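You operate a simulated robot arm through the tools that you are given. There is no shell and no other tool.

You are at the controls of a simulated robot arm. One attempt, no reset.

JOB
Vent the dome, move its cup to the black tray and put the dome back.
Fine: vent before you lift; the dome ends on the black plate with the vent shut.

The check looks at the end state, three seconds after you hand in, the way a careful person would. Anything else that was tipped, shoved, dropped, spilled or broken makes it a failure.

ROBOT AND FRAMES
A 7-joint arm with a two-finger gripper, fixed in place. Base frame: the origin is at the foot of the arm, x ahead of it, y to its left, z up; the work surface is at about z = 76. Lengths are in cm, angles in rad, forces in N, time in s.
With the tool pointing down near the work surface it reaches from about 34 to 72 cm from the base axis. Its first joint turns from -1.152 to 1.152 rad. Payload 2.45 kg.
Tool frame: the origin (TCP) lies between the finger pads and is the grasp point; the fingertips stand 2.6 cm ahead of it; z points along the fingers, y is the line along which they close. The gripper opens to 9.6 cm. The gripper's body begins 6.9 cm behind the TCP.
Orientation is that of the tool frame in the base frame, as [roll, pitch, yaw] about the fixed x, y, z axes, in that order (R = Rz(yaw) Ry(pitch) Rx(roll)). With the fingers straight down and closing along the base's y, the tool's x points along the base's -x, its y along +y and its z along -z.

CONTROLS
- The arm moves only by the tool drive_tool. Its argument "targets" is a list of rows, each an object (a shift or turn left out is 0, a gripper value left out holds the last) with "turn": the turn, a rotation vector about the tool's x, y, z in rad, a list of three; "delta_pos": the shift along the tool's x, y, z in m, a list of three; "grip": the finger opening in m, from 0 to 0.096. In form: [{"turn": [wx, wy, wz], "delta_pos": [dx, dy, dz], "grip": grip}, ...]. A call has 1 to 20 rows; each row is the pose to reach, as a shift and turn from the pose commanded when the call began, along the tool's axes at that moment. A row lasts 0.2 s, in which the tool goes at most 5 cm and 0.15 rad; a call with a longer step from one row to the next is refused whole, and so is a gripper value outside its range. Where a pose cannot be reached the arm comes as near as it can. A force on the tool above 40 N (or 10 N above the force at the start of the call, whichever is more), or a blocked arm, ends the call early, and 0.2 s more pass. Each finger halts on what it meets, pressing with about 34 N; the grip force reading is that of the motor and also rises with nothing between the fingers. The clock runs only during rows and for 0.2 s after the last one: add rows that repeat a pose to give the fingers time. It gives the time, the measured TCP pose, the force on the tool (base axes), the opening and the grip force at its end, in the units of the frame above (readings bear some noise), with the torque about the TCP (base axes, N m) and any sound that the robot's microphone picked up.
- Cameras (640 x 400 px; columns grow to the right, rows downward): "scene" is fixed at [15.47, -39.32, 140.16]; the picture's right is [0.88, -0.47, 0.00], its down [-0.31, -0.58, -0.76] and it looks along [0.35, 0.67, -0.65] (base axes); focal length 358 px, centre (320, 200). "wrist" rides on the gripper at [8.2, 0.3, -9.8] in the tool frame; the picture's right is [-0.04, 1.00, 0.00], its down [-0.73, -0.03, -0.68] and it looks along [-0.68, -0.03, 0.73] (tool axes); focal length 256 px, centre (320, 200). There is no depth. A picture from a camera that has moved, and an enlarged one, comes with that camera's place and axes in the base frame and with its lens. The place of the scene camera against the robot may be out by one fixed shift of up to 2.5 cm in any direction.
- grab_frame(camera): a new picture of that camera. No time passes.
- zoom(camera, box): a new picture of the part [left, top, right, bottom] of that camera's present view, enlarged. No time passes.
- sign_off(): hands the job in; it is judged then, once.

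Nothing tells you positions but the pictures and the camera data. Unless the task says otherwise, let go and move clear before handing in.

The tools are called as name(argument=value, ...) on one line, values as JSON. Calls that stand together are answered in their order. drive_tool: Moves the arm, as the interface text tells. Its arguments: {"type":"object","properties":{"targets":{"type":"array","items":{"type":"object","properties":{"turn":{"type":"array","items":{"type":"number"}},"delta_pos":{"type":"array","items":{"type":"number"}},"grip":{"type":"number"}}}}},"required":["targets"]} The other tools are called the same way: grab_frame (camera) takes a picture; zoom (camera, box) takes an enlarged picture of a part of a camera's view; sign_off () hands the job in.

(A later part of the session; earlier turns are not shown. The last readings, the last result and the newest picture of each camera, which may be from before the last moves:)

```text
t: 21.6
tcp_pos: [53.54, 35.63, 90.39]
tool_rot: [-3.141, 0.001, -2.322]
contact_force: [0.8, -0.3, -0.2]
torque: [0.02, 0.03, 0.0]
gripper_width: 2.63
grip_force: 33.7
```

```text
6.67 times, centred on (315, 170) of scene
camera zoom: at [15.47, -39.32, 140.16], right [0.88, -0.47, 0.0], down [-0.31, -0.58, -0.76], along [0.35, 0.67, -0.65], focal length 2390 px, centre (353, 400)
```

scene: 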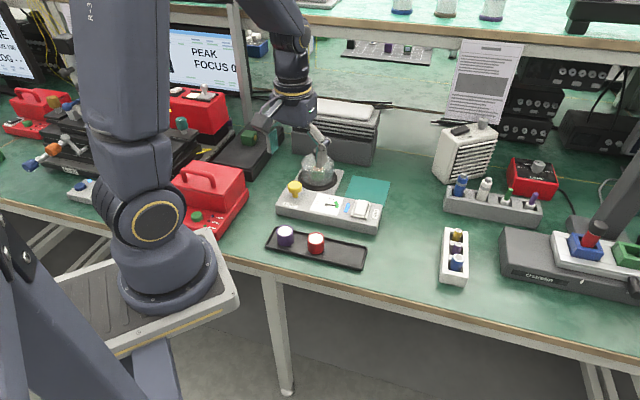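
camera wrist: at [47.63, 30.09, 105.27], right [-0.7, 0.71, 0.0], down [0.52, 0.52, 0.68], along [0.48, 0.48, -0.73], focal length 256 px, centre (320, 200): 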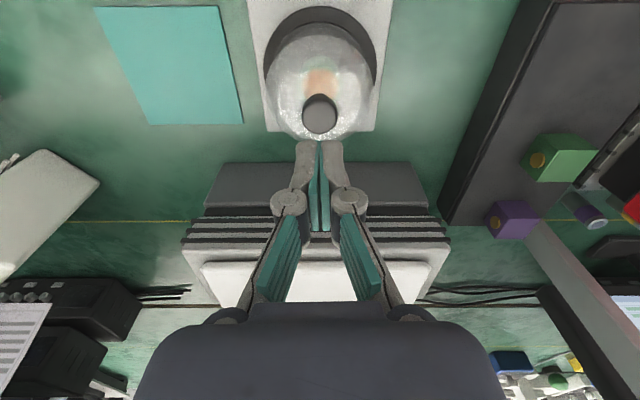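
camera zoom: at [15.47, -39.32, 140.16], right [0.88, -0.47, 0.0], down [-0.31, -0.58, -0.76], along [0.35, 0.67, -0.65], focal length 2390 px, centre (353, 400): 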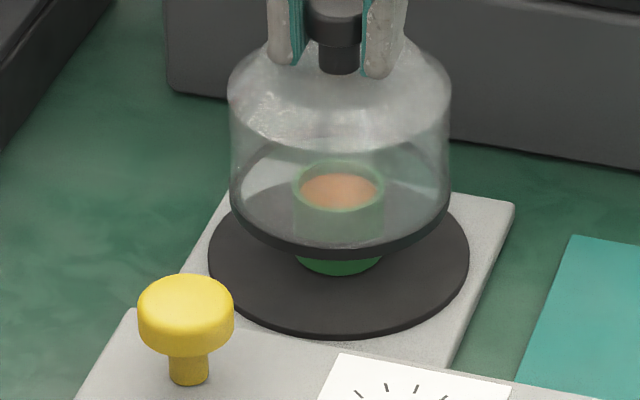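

The dome is clear of the plate, with no slip between the knob and the fingers. I'll continue up.

drive_tool(targets=[{"delta_pos": [0, 0, -0.002]}, {"delta_pos": [0, 0, -0.005]}, {"delta_pos": [0, 0, -0.008]}, {"delta_pos": [0, 0, -0.012]}, {"delta_pos": [0, 0, -0.016]}, {"delta_pos": [0, 0, -0.02]}, {"delta_pos": [0, 0, -0.024]}, {"delta_pos": [0, 0, -0.028]}, {"delta_pos": [0, 0, -0.032]}, {"delta_pos": [0, 0, -0.036]}, {"delta_pos": [0, 0, -0.04]}, {"delta_pos": [0, 0, -0.043]}, {"delta_pos": [0, 0, -0.045]}])

zoom(camera="scene", box=[270, 110, 370, 200])

```text
t: 24.4
tcp_pos: [53.51, 35.72, 94.87]
tool_rot: [-3.141, 0.001, -2.321]
contact_force: [0.0, -0.1, -1.1]
torque: [-0.03, 0.01, 0.01]
gripper_width: 2.64
grip_force: 34.4
```

```text
4.44 times, centred on (320, 155) of scene
camera zoom: at [15.47, -39.32, 140.16], right [0.88, -0.47, 0.0], down [-0.31, -0.58, -0.76], along [0.35, 0.67, -0.65], focal length 1593 px, centre (320, 400)
```

zoom: 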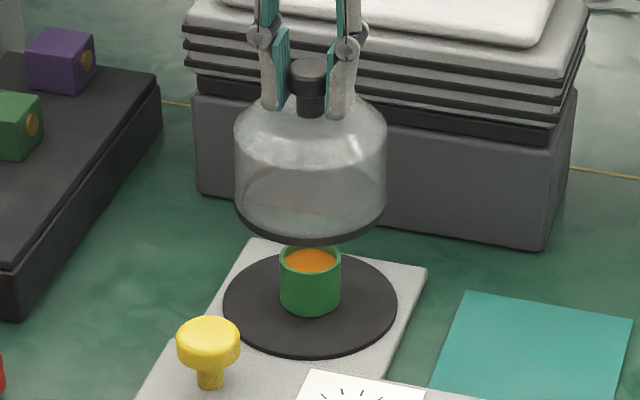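

The green cup with its orange contents stands in the middle of the plate. I'll carry the dome sideways to above the teal mat.

drive_tool(targets=[{"delta_pos": [0, -0.003, 0]}, {"delta_pos": [0, -0.008, 0]}, {"delta_pos": [0.001, -0.016, 0]}, {"delta_pos": [0.001, -0.026, 0]}, {"delta_pos": [0.001, -0.037, 0]}, {"delta_pos": [0.001, -0.048, 0]}, {"delta_pos": [0.002, -0.059, 0]}, {"delta_pos": [0.002, -0.07, 0]}, {"delta_pos": [0.002, -0.081, 0]}, {"delta_pos": [0.002, -0.092, 0]}, {"delta_pos": [0.003, -0.103, 0]}, {"delta_pos": [0.003, -0.114, 0]}, {"delta_pos": [0.003, -0.125, 0]}, {"delta_pos": [0.003, -0.134, 0]}, {"delta_pos": [0.003, -0.141, 0]}, {"delta_pos": [0.003, -0.146, 0]}, {"delta_pos": [0.003, -0.148, 0]}, {"delta_pos": [0.003, -0.148, 0]}])

zoom(camera="scene", box=[290, 110, 410, 220])

grab_frame(camera="wrist")

```text
t: 28.2
tcp_pos: [64.21, 25.35, 94.89]
tool_rot: [-3.139, 0.001, -2.322]
contact_force: [-0.1, -0.6, -2.0]
torque: [0.05, 0.02, -0.02]
gripper_width: 2.61
grip_force: 34.0
```

```text
3.64 times, centred on (350, 165) of scene
camera zoom: at [15.47, -39.32, 140.16], right [0.88, -0.47, 0.0], down [-0.31, -0.58, -0.76], along [0.35, 0.67, -0.65], focal length 1304 px, centre (211, 327)
```

zoom: 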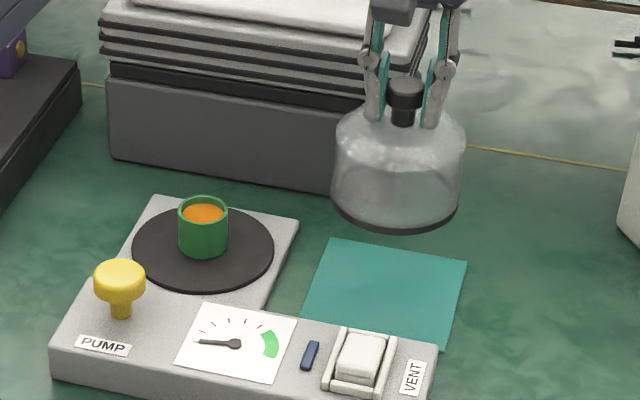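

```text
taken
camera wrist: at [58.29, 19.68, 104.77], right [-0.7, 0.71, 0.0], down [0.52, 0.52, 0.68], along [0.48, 0.48, -0.73], focal length 256 px, centre (320, 200)
```

wrist: 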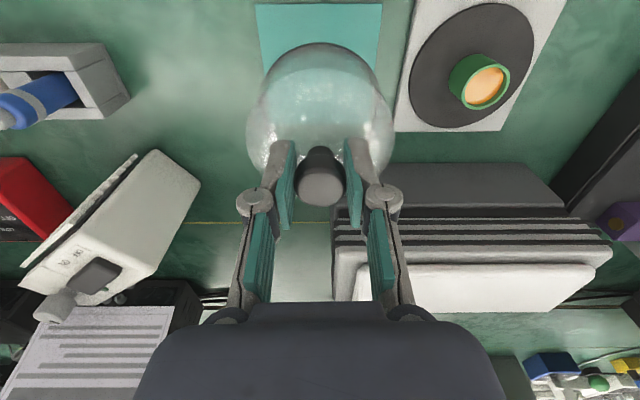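

The dome is over the mat and the blue lamp has gone out, so that lamp seems to show the dome is seated. I'll lower it most of the way.

drive_tool(targets=[{"delta_pos": [0, 0, 0.003]}, {"delta_pos": [0, 0, 0.009]}, {"delta_pos": [0, 0, 0.017]}, {"delta_pos": [0, 0, 0.025]}, {"delta_pos": [0, 0, 0.033]}, {"delta_pos": [0, 0, 0.041]}, {"delta_pos": [0, 0, 0.049]}, {"delta_pos": [0, 0, 0.057]}, {"delta_pos": [0, 0, 0.065]}, {"delta_pos": [0, 0, 0.072]}, {"delta_pos": [0, 0, 0.078]}, {"delta_pos": [0, 0, 0.082]}, {"delta_pos": [0, 0, 0.084]}])

zoom(camera="scene", box=[310, 130, 410, 220])

grab_frame(camera="wrist")

```text
t: 31.0
tcp_pos: [64.17, 25.52, 86.5]
tool_rot: [3.141, 0.0, -2.321]
contact_force: [0.3, -1.1, -1.2]
torque: [-0.01, -0.01, -0.04]
gripper_width: 2.62
grip_force: 33.9
```

```text
4.44 times, centred on (360, 175) of scene
camera zoom: at [15.47, -39.32, 140.16], right [0.88, -0.47, 0.0], down [-0.31, -0.58, -0.76], along [0.35, 0.67, -0.65], focal length 1593 px, centre (142, 311)
```

zoom: 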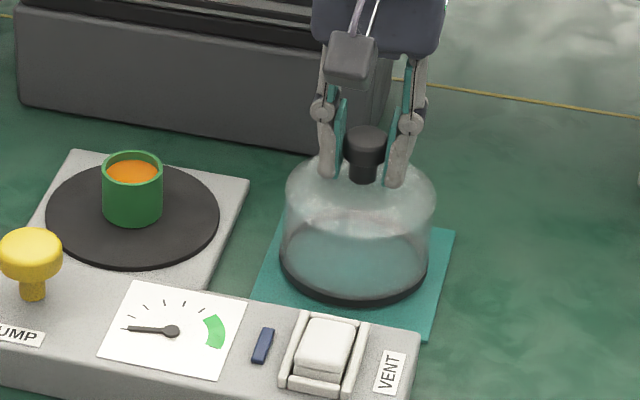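

```text
taken
camera wrist: at [58.27, 19.75, 96.26], right [-0.7, 0.71, 0.0], down [0.52, 0.52, 0.68], along [0.48, 0.48, -0.73], focal length 256 px, centre (320, 200)
```

wrist: 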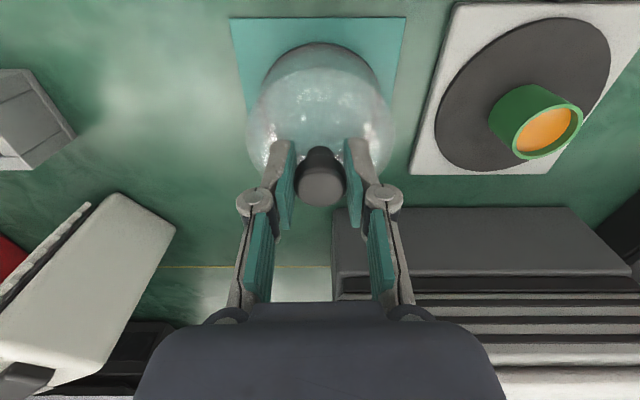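

drive_tool(targets=[{"delta_pos": [0, 0, 0.002]}, {"delta_pos": [0, 0, 0.004]}, {"delta_pos": [0, 0, 0.006]}, {"delta_pos": [0, 0, 0.007]}, {"delta_pos": [0, 0, 0.008]}])

zoom(camera="scene", box=[330, 150, 390, 210])

```text
t: 32.2
tcp_pos: [64.12, 25.54, 85.86]
tool_rot: [-3.141, 0.006, -2.321]
contact_force: [-0.6, 0.6, 19.4]
torque: [0.1, -0.06, 0.09]
gripper_width: 2.64
grip_force: 33.7
```

```text
6.67 times, centred on (360, 180) of scene
camera zoom: at [15.43, -39.34, 140.16], right [0.88, -0.47, 0.0], down [-0.31, -0.58, -0.76], along [0.35, 0.67, -0.65], focal length 2390 px, centre (53, 333)
```

zoom: 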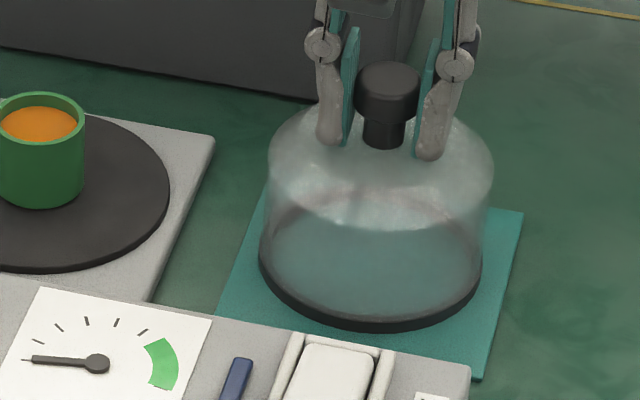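

The dome is resting on the mat. I'll relieve the push slightly, then open and rise clear.

drive_tool(targets=[{"delta_pos": [0, 0, -0.002]}, {"delta_pos": [0, 0, -0.002]}, {"delta_pos": [0, 0, -0.002], "grip": 0.035}, {"delta_pos": [0, 0, -0.002], "grip": 0.06}, {"delta_pos": [0, 0, -0.002], "grip": 0.06}, {"delta_pos": [0, 0, -0.002], "grip": 0.06}, {"delta_pos": [0, 0, -0.02], "grip": 0.06}, {"delta_pos": [0, 0, -0.05], "grip": 0.06}, {"delta_pos": [0, 0, -0.08], "grip": 0.06}, {"delta_pos": [0, 0, -0.08], "grip": 0.06}])

zoom(camera="scene", box=[270, 120, 410, 230])

grab_frame(camera="wrist")

```text
t: 34.4
tcp_pos: [64.01, 25.39, 93.79]
tool_rot: [3.14, 0.001, -2.321]
contact_force: [-0.5, 0.2, -1.0]
torque: [0.02, 0.04, 0.0]
gripper_width: 6.01
grip_force: 0.2
```

```text
3.64 times, centred on (340, 175) of scene
camera zoom: at [15.47, -39.32, 140.16], right [0.88, -0.47, 0.0], down [-0.31, -0.58, -0.76], along [0.35, 0.67, -0.65], focal length 1304 px, centre (247, 291)
```

zoom: 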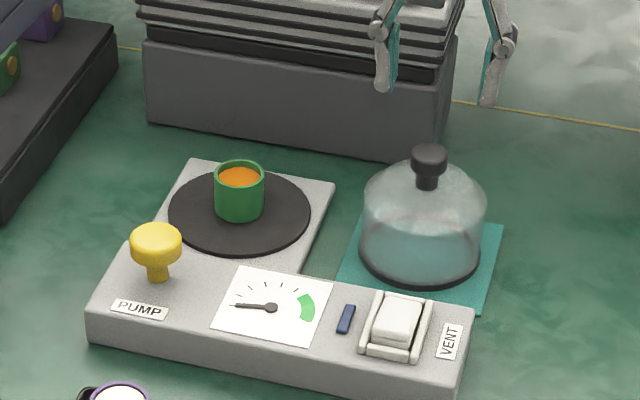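

```text
taken
camera wrist: at [58.17, 19.66, 103.58], right [-0.7, 0.71, 0.0], down [0.52, 0.52, 0.68], along [0.48, 0.48, -0.73], focal length 256 px, centre (320, 200)
```

wrist: 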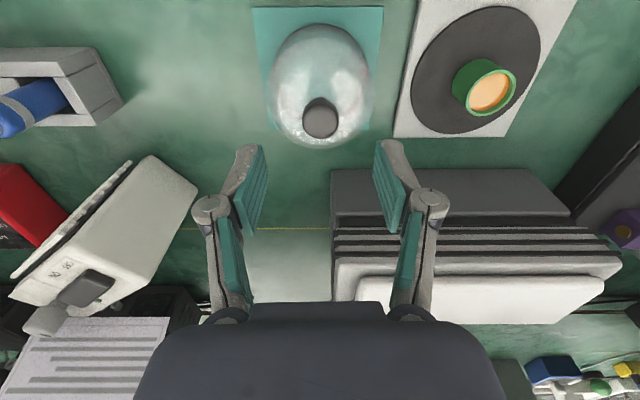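

The dome is standing on the mat. Next I'll move over the cup with the gripper open for an alignment view.

drive_tool(targets=[{"delta_pos": [0, 0.03, -0.01]}, {"delta_pos": [0, 0.07, -0.01]}, {"delta_pos": [0, 0.11, -0.01]}, {"delta_pos": [0, 0.14, 0.0], "grip": 0.075}, {"delta_pos": [0, 0.141, 0.0], "grip": 0.075}, {"delta_pos": [0, 0.141, 0.0], "grip": 0.075}])

zoom(camera="wrist", box=[220, 0, 420, 170])

zoom(camera="scene", box=[270, 120, 370, 200])

```text
t: 35.8
tcp_pos: [53.74, 35.0, 93.77]
tool_rot: [-3.14, -0.001, -2.321]
contact_force: [0.1, 0.1, -0.6]
torque: [-0.02, 0.02, 0.01]
gripper_width: 7.5
grip_force: 0.1
```

```text
2.35 times, centred on (320, 85) of wrist
camera zoom: at [47.81, 29.33, 103.58], right [-0.7, 0.71, 0.0], down [0.52, 0.52, 0.68], along [0.48, 0.48, -0.73], focal length 602 px, centre (320, 471)
```

zoom: 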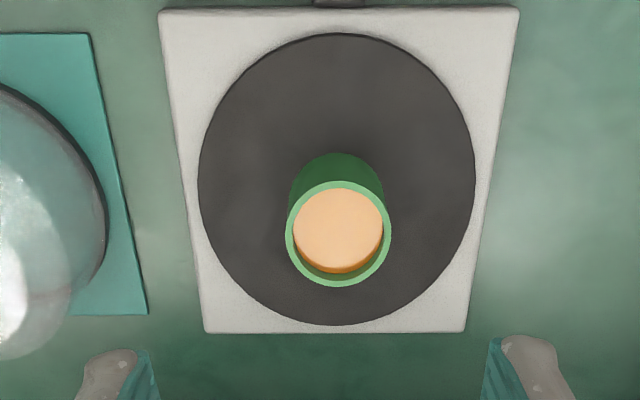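

```text
5.00 times, centred on (320, 160) of scene
camera zoom: at [15.47, -39.32, 140.16], right [0.88, -0.47, 0.0], down [-0.31, -0.58, -0.76], along [0.35, 0.67, -0.65], focal length 1792 px, centre (320, 400)
```

zoom: 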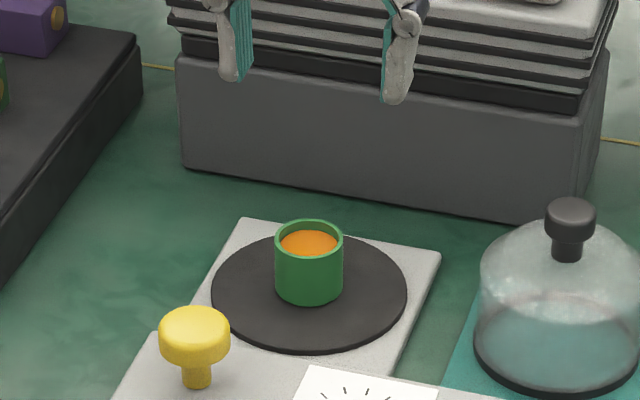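

The cup is about 3.95 cm across and 3.5 cm tall, and it is centred on the disc. I'll shift by (-0.6, +0.57) cm in the tool frame and lower partway to check alignment.

drive_tool(targets=[{"delta_pos": [-0.006, 0.0057, 0.02]}, {"delta_pos": [-0.006, 0.0057, 0.05]}, {"delta_pos": [-0.006, 0.0057, 0.075]}, {"delta_pos": [-0.006, 0.0057, 0.085]}, {"delta_pos": [-0.006, 0.0057, 0.085]}])

grab_frame(camera="wrist")

zoom(camera="scene", box=[270, 130, 360, 200])

```text
t: 37.0
tcp_pos: [53.74, 35.68, 85.27]
tool_rot: [3.141, 0.001, -2.322]
contact_force: [-0.3, 0.1, 0.3]
torque: [0.0, 0.04, 0.01]
gripper_width: 7.47
grip_force: 0.1
```

```text
taken
camera wrist: at [47.86, 30.04, 95.09], right [-0.7, 0.71, 0.0], down [0.52, 0.52, 0.68], along [0.48, 0.48, -0.73], focal length 256 px, centre (320, 200)
```

wrist: 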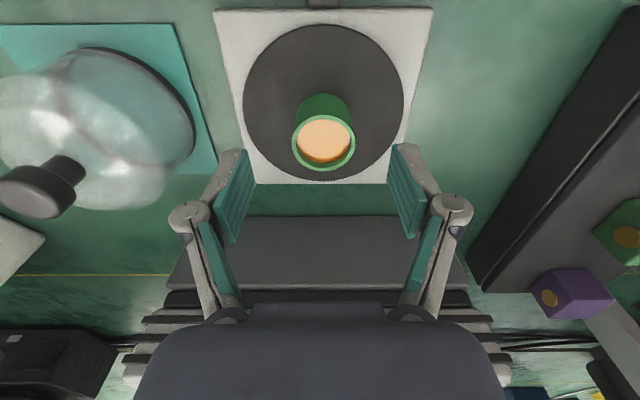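

```text
5.71 times, centred on (315, 165) of scene
camera zoom: at [15.47, -39.32, 140.16], right [0.88, -0.47, 0.0], down [-0.31, -0.58, -0.76], along [0.35, 0.67, -0.65], focal length 2049 px, centre (349, 400)
```

zoom: 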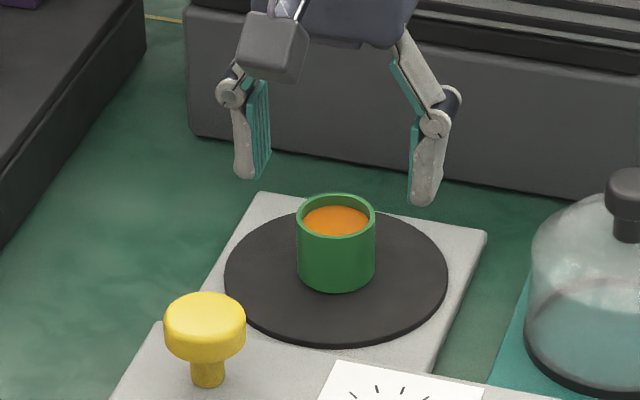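

The cup is aligned to within about 2 mm. I'll lower around it and close gently.

drive_tool(targets=[{"delta_pos": [0.0005, 0.0015, 0.015]}, {"delta_pos": [0.0005, 0.0015, 0.03]}, {"delta_pos": [0.0005, 0.0015, 0.037]}, {"delta_pos": [0.0005, 0.0015, 0.039]}, {"delta_pos": [0.0005, 0.0015, 0.039]}])

zoom(camera="wrist", box=[220, 60, 420, 240])

zoom(camera="scene", box=[270, 130, 360, 200])

```text
t: 38.2
tcp_pos: [53.57, 35.89, 81.33]
tool_rot: [-3.142, 0.0, -2.322]
contact_force: [-0.7, -0.5, 0.3]
torque: [0.03, 0.0, -0.03]
gripper_width: 7.49
grip_force: 0.0
```

```text
2.22 times, centred on (320, 150) of wrist
camera zoom: at [47.75, 30.21, 91.13], right [-0.7, 0.71, 0.0], down [0.52, 0.52, 0.68], along [0.48, 0.48, -0.73], focal length 569 px, centre (320, 311)
```

zoom: 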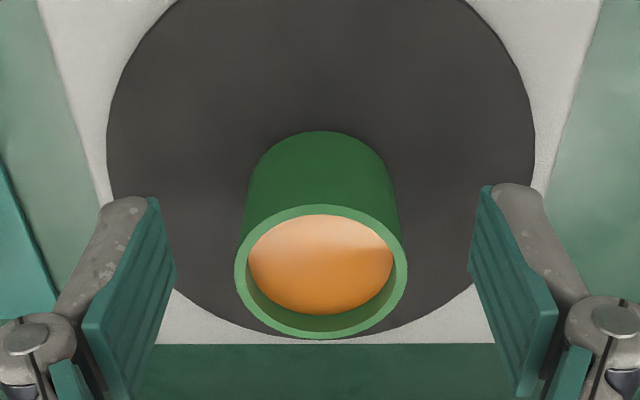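

```text
5.71 times, centred on (315, 165) of scene
camera zoom: at [15.47, -39.32, 140.16], right [0.88, -0.47, 0.0], down [-0.31, -0.58, -0.76], along [0.35, 0.67, -0.65], focal length 2049 px, centre (349, 400)
```

zoom: 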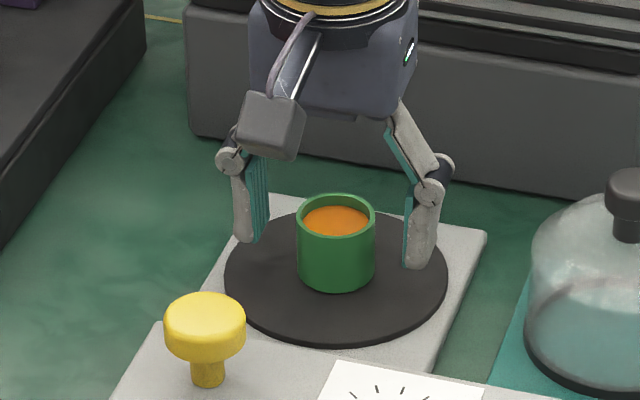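

drive_tool(targets=[{"delta_pos": [0, 0, 0], "grip": 0.045}, {"delta_pos": [0, 0, 0], "grip": 0.045}, {"delta_pos": [0, 0, 0], "grip": 0.038}, {"delta_pos": [0, 0, 0], "grip": 0.03}, {"delta_pos": [0, 0, 0], "grip": 0.02}, {"delta_pos": [0, 0, 0], "grip": 0.0}, {"delta_pos": [0, 0, 0], "grip": 0.0}, {"delta_pos": [0, 0, -0.001], "grip": 0.0}, {"delta_pos": [0, 0, -0.003], "grip": 0.0}, {"delta_pos": [0, 0, -0.005], "grip": 0.0}])

zoom(camera="wrist", box=[220, 60, 420, 240])

zoom(camera="scene", box=[270, 130, 360, 200])

```text
t: 40.4
tcp_pos: [53.76, 35.97, 81.9]
tool_rot: [-3.141, 0.0, -2.322]
contact_force: [-0.4, -0.1, -0.8]
torque: [0.02, 0.0, -0.02]
gripper_width: 3.88
grip_force: 33.9
```

```text
2.22 times, centred on (320, 150) of wrist
camera zoom: at [47.78, 30.26, 91.67], right [-0.7, 0.71, 0.0], down [0.52, 0.52, 0.68], along [0.48, 0.48, -0.73], focal length 569 px, centre (320, 311)
```

zoom: 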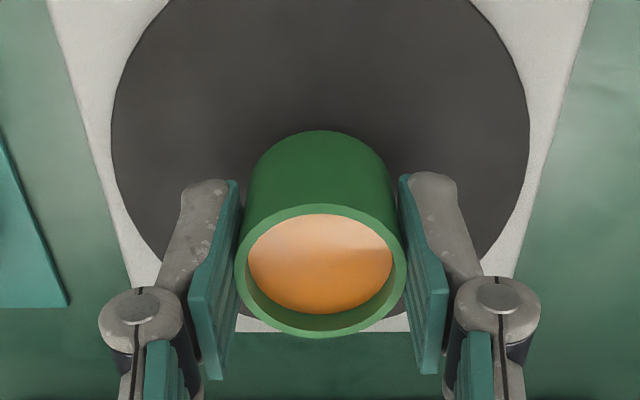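

```text
5.71 times, centred on (315, 165) of scene
camera zoom: at [15.47, -39.32, 140.16], right [0.88, -0.47, 0.0], down [-0.31, -0.58, -0.76], along [0.35, 0.67, -0.65], focal length 2049 px, centre (349, 400)
```

zoom: 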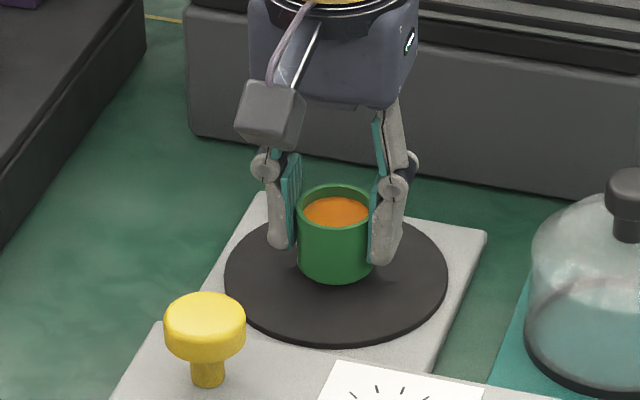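

The cup is held at 3.88 cm and is just off the disc. I'll lift it slowly and level.

drive_tool(targets=[{"delta_pos": [0, 0, -0.002]}, {"delta_pos": [0, 0, -0.005]}, {"delta_pos": [0, 0, -0.009]}, {"delta_pos": [0, 0, -0.014]}, {"delta_pos": [0, 0, -0.019]}, {"delta_pos": [0, 0, -0.024]}, {"delta_pos": [0, 0, -0.029]}, {"delta_pos": [0, 0, -0.034]}, {"delta_pos": [0, 0, -0.039]}, {"delta_pos": [0, 0, -0.044]}, {"delta_pos": [0, 0, -0.049]}, {"delta_pos": [0, 0, -0.054]}, {"delta_pos": [0, 0, -0.059]}, {"delta_pos": [0, 0, -0.064]}, {"delta_pos": [0, 0, -0.069]}, {"delta_pos": [0, 0, -0.074]}, {"delta_pos": [0, 0, -0.079]}, {"delta_pos": [0, 0, -0.083]}, {"delta_pos": [0, 0, -0.085]}])

grab_frame(camera="wrist")

zoom(camera="scene", box=[250, 120, 400, 270])

```text
t: 44.4
tcp_pos: [53.61, 35.91, 90.21]
tool_rot: [-3.141, 0.0, -2.32]
contact_force: [-1.0, 0.3, 0.4]
torque: [0.03, 0.03, -0.03]
gripper_width: 3.83
grip_force: 34.1
```

```text
taken
camera wrist: at [47.77, 30.19, 100.02], right [-0.7, 0.71, 0.0], down [0.52, 0.52, 0.68], along [0.48, 0.48, -0.73], focal length 256 px, centre (320, 200)
```

wrist: 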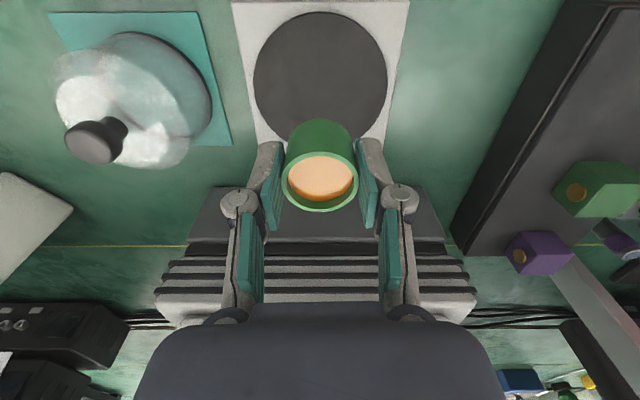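

```text
2.67 times, centred on (325, 195) of scene
camera zoom: at [15.47, -39.32, 140.16], right [0.88, -0.47, 0.0], down [-0.31, -0.58, -0.76], along [0.35, 0.67, -0.65], focal length 956 px, centre (307, 213)
```

zoom: 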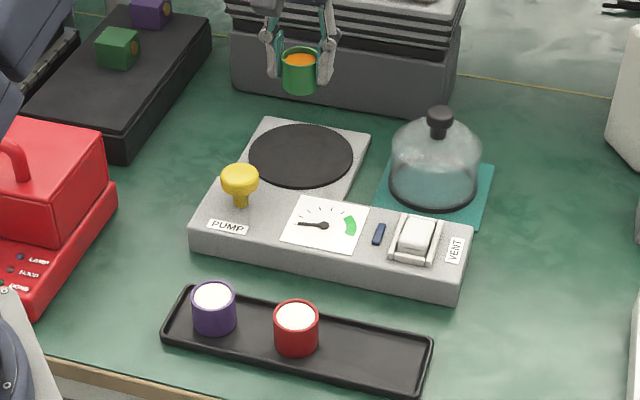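

The cup is upright and well clear of everything. I'll carry it smoothly toward the free end of the tray.

drive_tool(targets=[{"delta_pos": [0.0036, -0.0017, 0]}, {"delta_pos": [0.009, -0.0044, 0]}, {"delta_pos": [0.018, -0.0087, 0]}, {"delta_pos": [0.0288, -0.0139, 0]}, {"delta_pos": [0.0405, -0.0196, 0]}, {"delta_pos": [0.0522, -0.0253, 0]}, {"delta_pos": [0.0639, -0.0309, 0]}, {"delta_pos": [0.0756, -0.0366, 0]}, {"delta_pos": [0.0873, -0.0422, 0]}, {"delta_pos": [0.099, -0.0479, 0]}, {"delta_pos": [0.1107, -0.0536, 0]}, {"delta_pos": [0.1224, -0.0592, 0]}, {"delta_pos": [0.1341, -0.0649, 0]}, {"delta_pos": [0.144, -0.0697, 0]}, {"delta_pos": [0.1521, -0.0736, 0]}, {"delta_pos": [0.1585, -0.0766, 0]}, {"delta_pos": [0.1621, -0.0784, 0]}, {"delta_pos": [0.1621, -0.0784, 0]}])

grab_frame(camera="wrist")

zoom(camera="scene", box=[250, 120, 400, 280])

```text
t: 48.2
tcp_pos: [48.26, 18.67, 90.28]
tool_rot: [-3.141, 0.002, -2.32]
contact_force: [-0.3, 1.0, 0.0]
torque: [-0.03, -0.01, 0.01]
gripper_width: 3.88
grip_force: 33.8
```

```text
taken
camera wrist: at [42.47, 13.04, 100.11], right [-0.7, 0.71, 0.0], down [0.52, 0.52, 0.68], along [0.48, 0.48, -0.73], focal length 256 px, centre (320, 200)
```

wrist: 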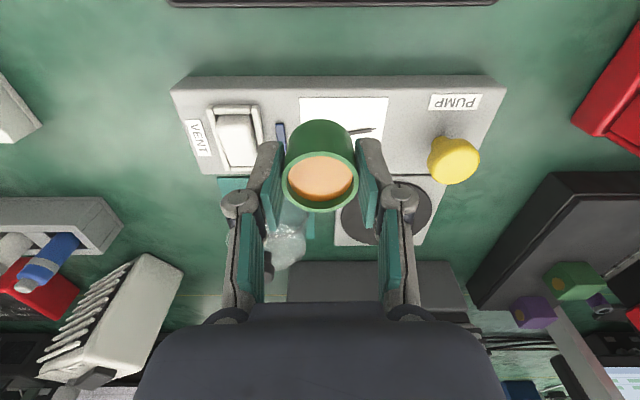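

```text
2.50 times, centred on (325, 200) of scene
camera zoom: at [15.47, -39.32, 140.16], right [0.88, -0.47, 0.0], down [-0.31, -0.58, -0.76], along [0.35, 0.67, -0.65], focal length 896 px, centre (308, 200)
```

zoom: 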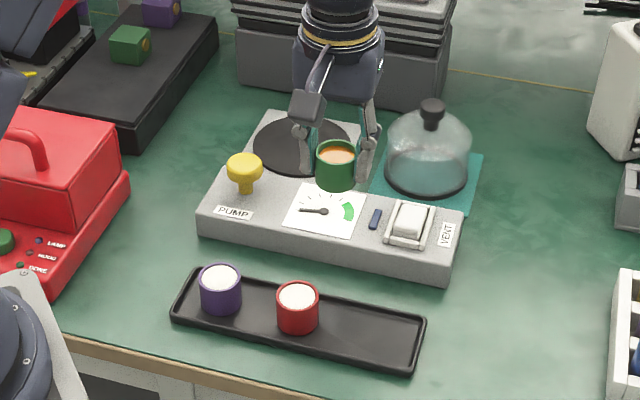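

drive_tool(targets=[{"delta_pos": [0.004, -0.002, 0]}, {"delta_pos": [0.01, -0.005, 0]}, {"delta_pos": [0.02, -0.01, 0]}, {"delta_pos": [0.032, -0.0155, 0]}, {"delta_pos": [0.044, -0.0214, 0]}, {"delta_pos": [0.056, -0.0272, 0]}, {"delta_pos": [0.068, -0.033, 0]}, {"delta_pos": [0.08, -0.0388, 0]}, {"delta_pos": [0.09, -0.0437, 0]}, {"delta_pos": [0.096, -0.0466, 0]}, {"delta_pos": [0.0995, -0.0483, 0]}, {"delta_pos": [0.0995, -0.0483, 0]}])

grab_frame(camera="wrist")

zoom(camera="scene", box=[255, 180, 385, 280])

```text
t: 50.8
tcp_pos: [45.13, 8.14, 90.25]
tool_rot: [3.14, 0.001, -2.322]
contact_force: [-1.3, 0.8, -1.1]
torque: [0.0, -0.02, -0.01]
gripper_width: 3.86
grip_force: 33.8
```

```text
taken
camera wrist: at [39.19, 2.48, 100.05], right [-0.7, 0.71, 0.0], down [0.52, 0.52, 0.68], along [0.48, 0.48, -0.73], focal length 256 px, centre (320, 200)
```

wrist: 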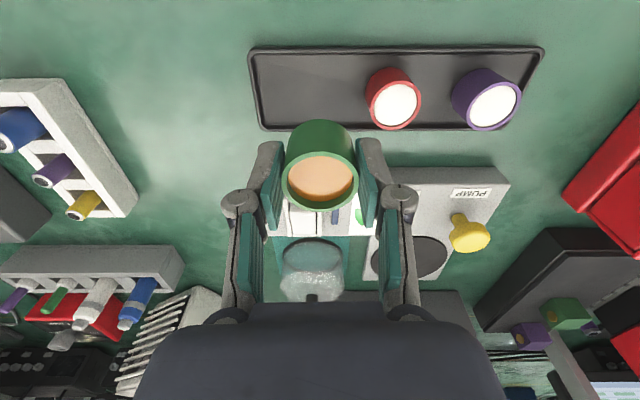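

```text
4.00 times, centred on (320, 230) of scene
camera zoom: at [15.47, -39.32, 140.16], right [0.88, -0.47, 0.0], down [-0.31, -0.58, -0.76], along [0.35, 0.67, -0.65], focal length 1434 px, centre (320, 80)
```

zoom: 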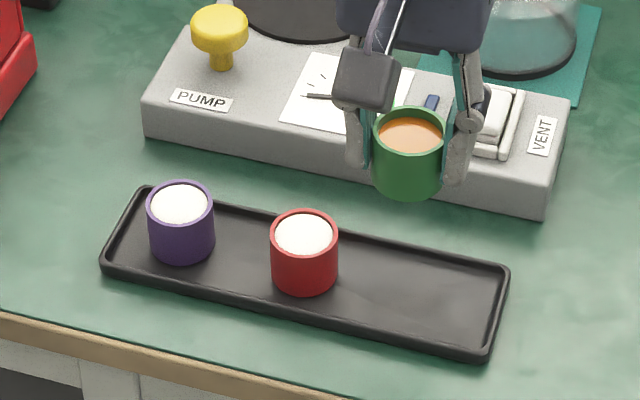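

zoom(camera="wrist", box=[240, 30, 440, 150])

```text
3.20 times, centred on (340, 90) of wrist
camera zoom: at [39.19, 2.48, 100.05], right [-0.7, 0.71, 0.0], down [0.52, 0.52, 0.68], along [0.48, 0.48, -0.73], focal length 819 px, centre (256, 552)
```

zoom: 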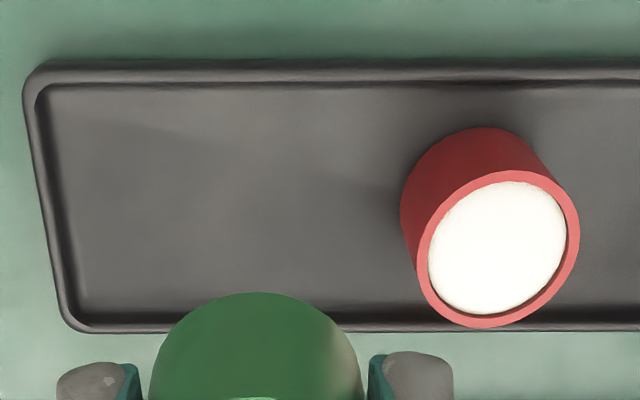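

The free floor of the tray is centred about 0.5 cm further along the view direction, and the red cup sits 5.9 cm to the side. I'll adjust and lower most of the way.

drive_tool(targets=[{"delta_pos": [-0.002, -0.001, 0.002]}, {"delta_pos": [-0.0045, -0.003, 0.006]}, {"delta_pos": [-0.0045, -0.003, 0.014]}, {"delta_pos": [-0.0045, -0.003, 0.022]}, {"delta_pos": [-0.0045, -0.003, 0.03]}, {"delta_pos": [-0.0045, -0.003, 0.038]}, {"delta_pos": [-0.0045, -0.003, 0.046]}, {"delta_pos": [-0.0045, -0.003, 0.054]}, {"delta_pos": [-0.0045, -0.003, 0.062]}, {"delta_pos": [-0.0045, -0.003, 0.07]}, {"delta_pos": [-0.0045, -0.003, 0.077]}, {"delta_pos": [-0.0045, -0.003, 0.082]}, {"delta_pos": [-0.0045, -0.003, 0.085]}, {"delta_pos": [-0.0045, -0.003, 0.086]}])

grab_frame(camera="wrist")

zoom(camera="scene", box=[265, 190, 385, 280])

```text
t: 53.8
tcp_pos: [45.47, 8.35, 81.69]
tool_rot: [3.141, -0.001, -2.322]
contact_force: [0.3, 0.1, -1.1]
torque: [-0.01, 0.02, 0.01]
gripper_width: 3.84
grip_force: 34.3
```

```text
taken
camera wrist: at [39.74, 2.59, 91.44], right [-0.7, 0.71, 0.0], down [0.52, 0.52, 0.68], along [0.48, 0.48, -0.73], focal length 256 px, centre (320, 200)
```

wrist: 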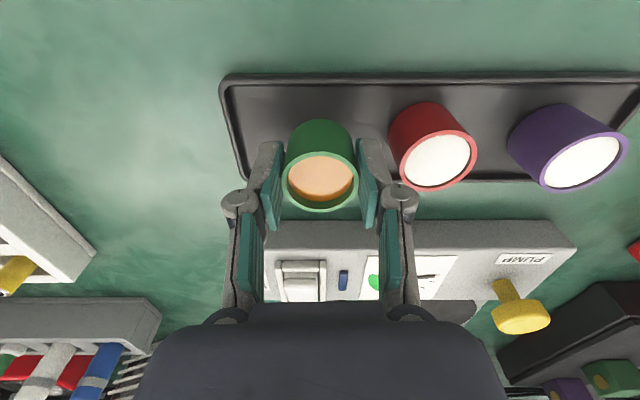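

```text
4.44 times, centred on (325, 235) of scene
camera zoom: at [15.47, -39.32, 140.16], right [0.88, -0.47, 0.0], down [-0.31, -0.58, -0.76], along [0.35, 0.67, -0.65], focal length 1593 px, centre (298, 44)
```

zoom: 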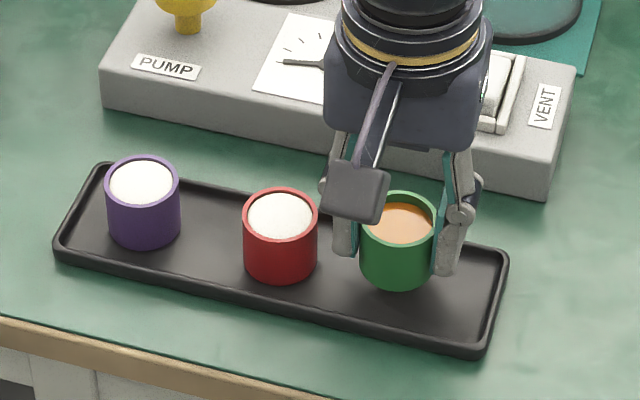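

The alignment looks good. I'll nudge 0.4 cm further from the red cup and lower in small steps to contact.

drive_tool(targets=[{"delta_pos": [0, -0.002, 0.001]}, {"delta_pos": [0, -0.004, 0.004]}, {"delta_pos": [0, -0.004, 0.007]}, {"delta_pos": [0, -0.004, 0.009]}, {"delta_pos": [0, -0.004, 0.01]}, {"delta_pos": [0, -0.004, 0.011]}])

zoom(camera="scene", box=[315, 210, 385, 270])

```text
t: 55.2
tcp_pos: [45.91, 8.16, 80.61]
tool_rot: [-3.141, -0.001, -2.323]
contact_force: [-0.5, 0.1, -0.6]
torque: [-0.01, -0.02, -0.01]
gripper_width: 3.88
grip_force: 33.9
```

```text
6.67 times, centred on (350, 240) of scene
camera zoom: at [15.47, -39.32, 140.16], right [0.88, -0.47, 0.0], down [-0.31, -0.58, -0.76], along [0.35, 0.67, -0.65], focal length 2390 px, centre (120, -67)
```

zoom: 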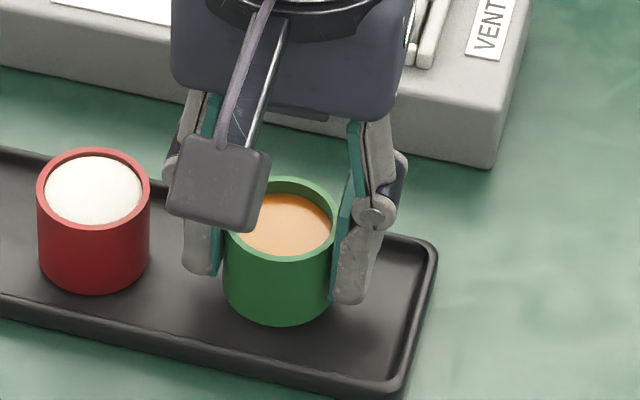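

drive_tool(targets=[{"delta_pos": [0, 0, 0.001]}, {"delta_pos": [0, 0, 0.002]}, {"delta_pos": [0, 0, 0.003]}])

zoom(camera="scene", box=[315, 210, 385, 270])

```text
t: 56.0
tcp_pos: [45.83, 7.92, 80.27]
tool_rot: [3.141, -0.002, -2.322]
contact_force: [-3.4, -0.5, 14.1]
torque: [-0.02, 0.09, 0.04]
gripper_width: 3.87
grip_force: 34.5
```

```text
6.67 times, centred on (350, 240) of scene
camera zoom: at [15.44, -39.33, 140.16], right [0.88, -0.47, 0.0], down [-0.31, -0.58, -0.76], along [0.35, 0.67, -0.65], focal length 2390 px, centre (120, -67)
```

zoom: 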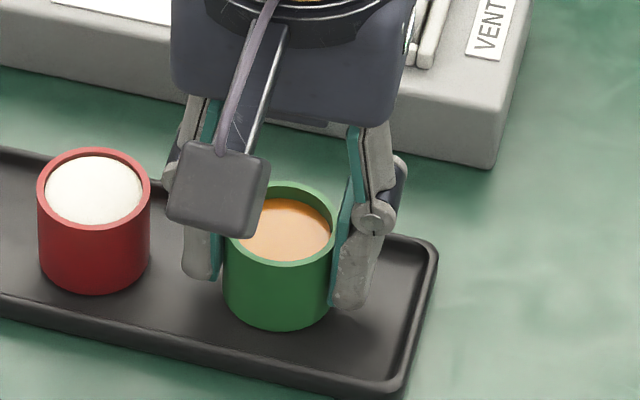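

Contact at z ≈ 80.3: the cup is standing on the tray floor. I'll ease off, open only to 5.2 cm so I don't touch the red cup, and go straight up.

drive_tool(targets=[{"delta_pos": [0, 0, -0.001]}, {"delta_pos": [0, 0, -0.0015]}, {"delta_pos": [0, 0, -0.0015], "grip": 0.042}, {"delta_pos": [0, 0, -0.0015], "grip": 0.047}, {"delta_pos": [0, 0, -0.0015], "grip": 0.052}, {"delta_pos": [0, 0, -0.0015], "grip": 0.052}, {"delta_pos": [0, 0, -0.008], "grip": 0.052}, {"delta_pos": [0, 0, -0.02], "grip": 0.052}, {"delta_pos": [0, 0, -0.045], "grip": 0.052}, {"delta_pos": [0, 0, -0.08], "grip": 0.052}, {"delta_pos": [0, 0, -0.12], "grip": 0.052}, {"delta_pos": [0, 0, -0.14], "grip": 0.06}, {"delta_pos": [0, 0, -0.14], "grip": 0.06}])

grab_frame(camera="wrist")

zoom(camera="scene", box=[255, 180, 385, 280])

```text
t: 58.8
tcp_pos: [45.89, 8.04, 94.21]
tool_rot: [3.141, -0.001, -2.322]
contact_force: [0.3, 0.2, 0.4]
torque: [0.01, -0.01, 0.02]
gripper_width: 6.0
grip_force: 0.1
```

```text
taken
camera wrist: at [39.98, 2.38, 104.1], right [-0.7, 0.71, 0.0], down [0.52, 0.52, 0.68], along [0.48, 0.48, -0.73], focal length 256 px, centre (320, 200)
```

wrist: 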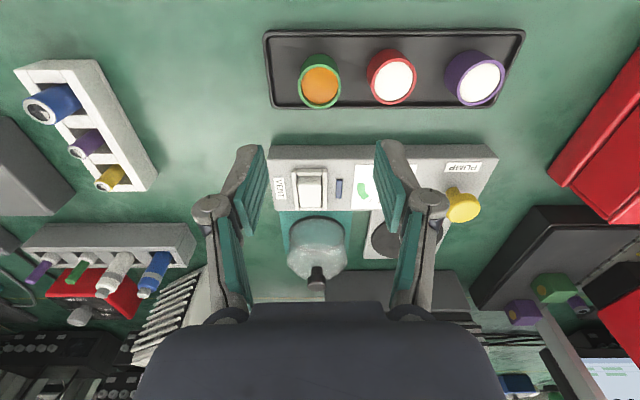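

```text
4.00 times, centred on (320, 230) of scene
camera zoom: at [15.47, -39.32, 140.16], right [0.88, -0.47, 0.0], down [-0.31, -0.58, -0.76], along [0.35, 0.67, -0.65], focal length 1434 px, centre (320, 80)
```

zoom: 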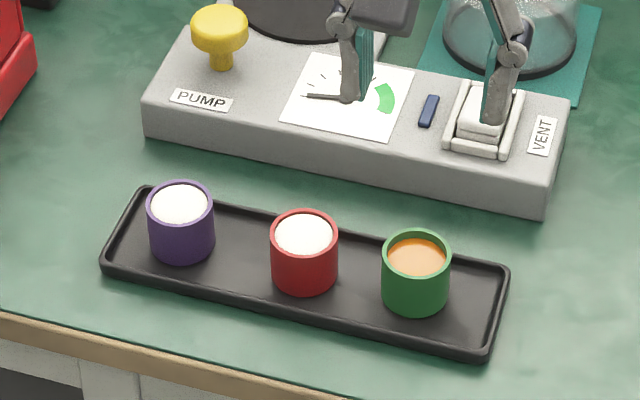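

The green cup stands in line with the other two, with its contents intact. Now I'll go back to the dome on the mat.

drive_tool(targets=[{"delta_pos": [-0.03, -0.002, -0.01]}, {"delta_pos": [-0.075, -0.004, -0.01]}, {"delta_pos": [-0.12, -0.006, -0.01]}, {"delta_pos": [-0.165, -0.009, -0.01]}, {"delta_pos": [-0.21, -0.012, -0.005]}, {"delta_pos": [-0.24, -0.0143, 0.0]}, {"delta_pos": [-0.251, -0.0143, 0.02]}, {"delta_pos": [-0.251, -0.0143, 0.03]}, {"delta_pos": [-0.251, -0.0143, 0.03]}])

zoom(camera="wrist", box=[220, 20, 420, 200])

zoom(camera="scene", box=[310, 120, 410, 210])

```text
t: 60.8
tcp_pos: [64.01, 25.4, 91.26]
tool_rot: [3.14, -0.001, -2.322]
contact_force: [-0.3, -0.1, -1.0]
torque: [0.03, 0.02, -0.01]
gripper_width: 6.01
grip_force: 0.1
```

```text
2.22 times, centred on (320, 110) of wrist
camera zoom: at [58.17, 19.66, 101.0], right [-0.7, 0.71, 0.0], down [0.52, 0.52, 0.68], along [0.48, 0.48, -0.73], focal length 569 px, centre (320, 400)
```

zoom: 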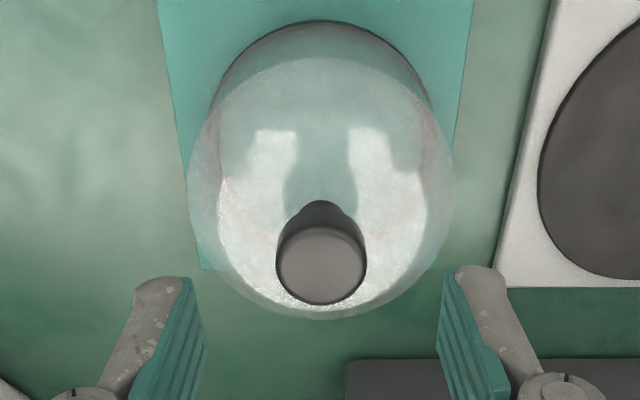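

```text
4.44 times, centred on (360, 165) of scene
camera zoom: at [15.47, -39.32, 140.16], right [0.88, -0.47, 0.0], down [-0.31, -0.58, -0.76], along [0.35, 0.67, -0.65], focal length 1593 px, centre (142, 356)
```

zoom: 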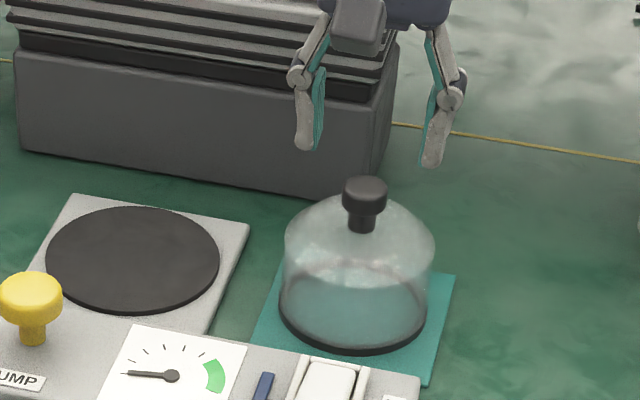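

drive_tool(targets=[{"delta_pos": [-0.002, 0, 0.015]}, {"delta_pos": [-0.002, 0, 0.03]}, {"delta_pos": [-0.002, 0, 0.043]}, {"delta_pos": [-0.002, 0, 0.05]}, {"delta_pos": [-0.002, 0, 0.0535]}, {"delta_pos": [-0.002, 0, 0.0535]}])

zoom(camera="wrist", box=[220, 60, 420, 240])

zoom(camera="scene", box=[320, 140, 390, 200])

```text
t: 62.2
tcp_pos: [64.32, 25.46, 85.96]
tool_rot: [-3.141, 0.0, -2.322]
contact_force: [-0.1, -0.5, 0.4]
torque: [-0.01, 0.01, -0.01]
gripper_width: 5.99
grip_force: 0.1
```

```text
2.22 times, centred on (320, 150) of wrist
camera zoom: at [58.35, 19.83, 95.76], right [-0.7, 0.71, 0.0], down [0.52, 0.52, 0.68], along [0.48, 0.48, -0.73], focal length 569 px, centre (320, 311)
```

zoom: 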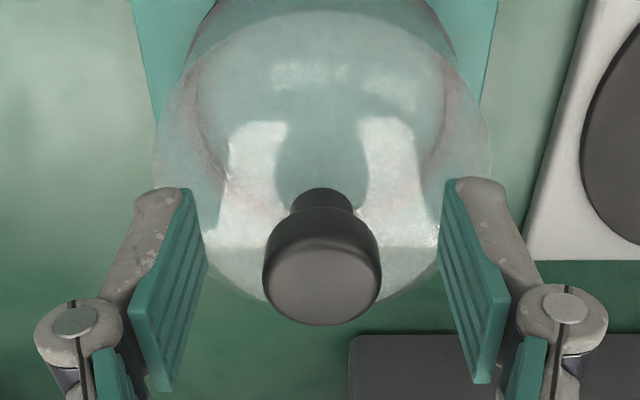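

```text
6.67 times, centred on (355, 170) of scene
camera zoom: at [15.47, -39.32, 140.16], right [0.88, -0.47, 0.0], down [-0.31, -0.58, -0.76], along [0.35, 0.67, -0.65], focal length 2390 px, centre (87, 400)
```

zoom: 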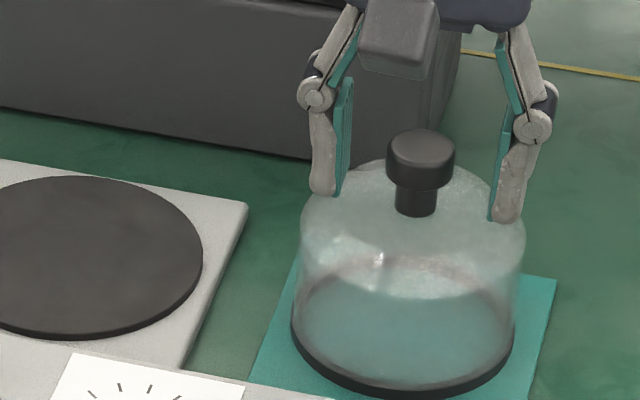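

The geometry matches the second, good grasp. I'll close and start a gentle lift.

drive_tool(targets=[{"delta_pos": [0, 0, 0], "grip": 0.02}, {"delta_pos": [0, 0, 0], "grip": 0.02}, {"delta_pos": [0, 0, 0], "grip": 0.0}, {"delta_pos": [0, 0, 0], "grip": 0.0}, {"delta_pos": [0, 0, 0], "grip": 0.0}, {"delta_pos": [0, 0, 0], "grip": 0.0}, {"delta_pos": [0, 0, -0.001], "grip": 0.0}, {"delta_pos": [0, 0, -0.002], "grip": 0.0}, {"delta_pos": [0, 0, -0.003], "grip": 0.0}, {"delta_pos": [0, 0, -0.005], "grip": 0.0}, {"delta_pos": [0, 0, -0.007], "grip": 0.0}])

zoom(camera="scene", box=[320, 140, 390, 200])

```text
t: 64.6
tcp_pos: [64.27, 25.55, 86.61]
tool_rot: [-3.141, 0.0, -2.321]
contact_force: [0.2, 1.0, -1.6]
torque: [0.01, -0.02, 0.0]
gripper_width: 2.62
grip_force: 34.4
```

```text
6.67 times, centred on (355, 170) of scene
camera zoom: at [15.47, -39.32, 140.16], right [0.88, -0.47, 0.0], down [-0.31, -0.58, -0.76], along [0.35, 0.67, -0.65], focal length 2390 px, centre (87, 400)
```

zoom: 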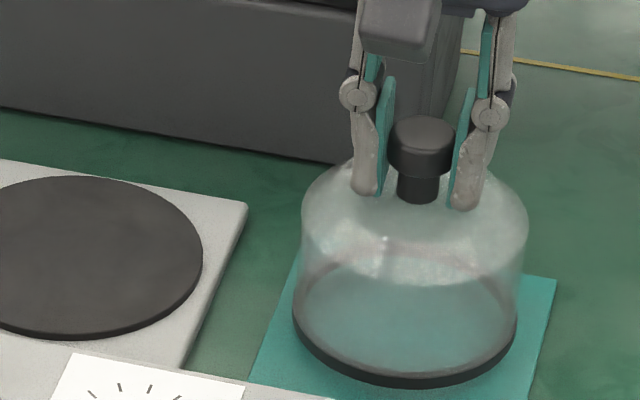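

drive_tool(targets=[{"delta_pos": [0, 0, -0.002]}, {"delta_pos": [0, 0, -0.005]}, {"delta_pos": [0, 0, -0.009]}, {"delta_pos": [0, 0, -0.013]}, {"delta_pos": [0, 0, -0.017]}, {"delta_pos": [0, 0, -0.021]}, {"delta_pos": [0, 0, -0.025]}, {"delta_pos": [0, 0, -0.029]}, {"delta_pos": [0, 0, -0.033]}, {"delta_pos": [0, 0, -0.037]}, {"delta_pos": [0, 0, -0.041]}, {"delta_pos": [0, 0, -0.045]}, {"delta_pos": [0, 0, -0.048]}, {"delta_pos": [0, 0, -0.05]}])

zoom(camera="scene", box=[290, 110, 410, 220])

```text
t: 67.6
tcp_pos: [64.12, 25.61, 91.64]
tool_rot: [3.141, 0.0, -2.321]
contact_force: [0.3, -0.7, -1.3]
torque: [0.02, 0.02, -0.03]
gripper_width: 2.64
grip_force: 34.4
```

```text
3.64 times, centred on (350, 165) of scene
camera zoom: at [15.47, -39.32, 140.16], right [0.88, -0.47, 0.0], down [-0.31, -0.58, -0.76], along [0.35, 0.67, -0.65], focal length 1304 px, centre (211, 327)
```

zoom: 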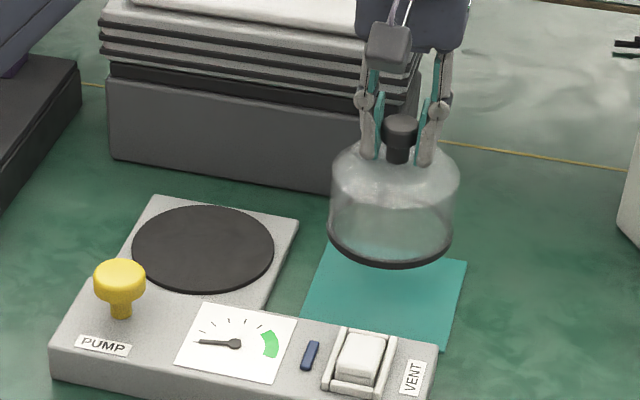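

The dome is clear of the mat. I'll carry it back to above the black disc.

drive_tool(targets=[{"delta_pos": [0, 0.003, 0]}, {"delta_pos": [0, 0.008, 0]}, {"delta_pos": [-0.001, 0.016, 0]}, {"delta_pos": [-0.001, 0.026, 0]}, {"delta_pos": [-0.001, 0.037, 0]}, {"delta_pos": [-0.001, 0.048, 0]}, {"delta_pos": [-0.001, 0.059, 0]}, {"delta_pos": [-0.002, 0.07, 0]}, {"delta_pos": [-0.002, 0.081, 0]}, {"delta_pos": [-0.002, 0.092, 0]}, {"delta_pos": [-0.002, 0.103, 0]}, {"delta_pos": [-0.0027, 0.114, 0]}, {"delta_pos": [-0.0027, 0.125, 0]}, {"delta_pos": [-0.0027, 0.134, 0]}, {"delta_pos": [-0.0027, 0.141, 0]}, {"delta_pos": [-0.0027, 0.145, 0]}, {"delta_pos": [-0.0027, 0.1466, 0]}, {"delta_pos": [-0.0027, 0.1466, 0]}])

grab_frame(camera="wrist")

zoom(camera="scene", box=[270, 110, 370, 200])

```text
t: 71.4
tcp_pos: [53.62, 35.67, 91.54]
tool_rot: [-3.14, 0.0, -2.321]
contact_force: [0.7, -0.1, -0.9]
torque: [-0.03, 0.01, -0.02]
gripper_width: 2.63
grip_force: 33.7
```

```text
taken
camera wrist: at [47.72, 29.99, 101.44], right [-0.7, 0.71, 0.0], down [0.52, 0.52, 0.68], along [0.48, 0.48, -0.73], focal length 256 px, centre (320, 200)
```

wrist: 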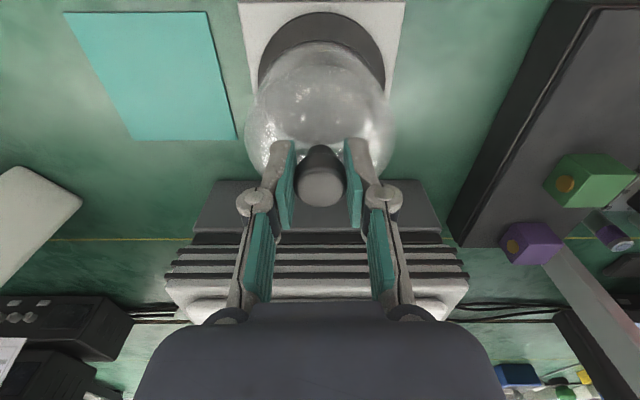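

```text
4.44 times, centred on (320, 155) of scene
camera zoom: at [15.47, -39.32, 140.16], right [0.88, -0.47, 0.0], down [-0.31, -0.58, -0.76], along [0.35, 0.67, -0.65], focal length 1593 px, centre (320, 400)
```

zoom: 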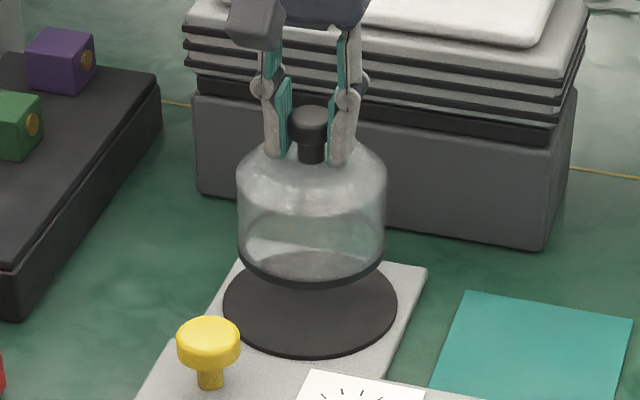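

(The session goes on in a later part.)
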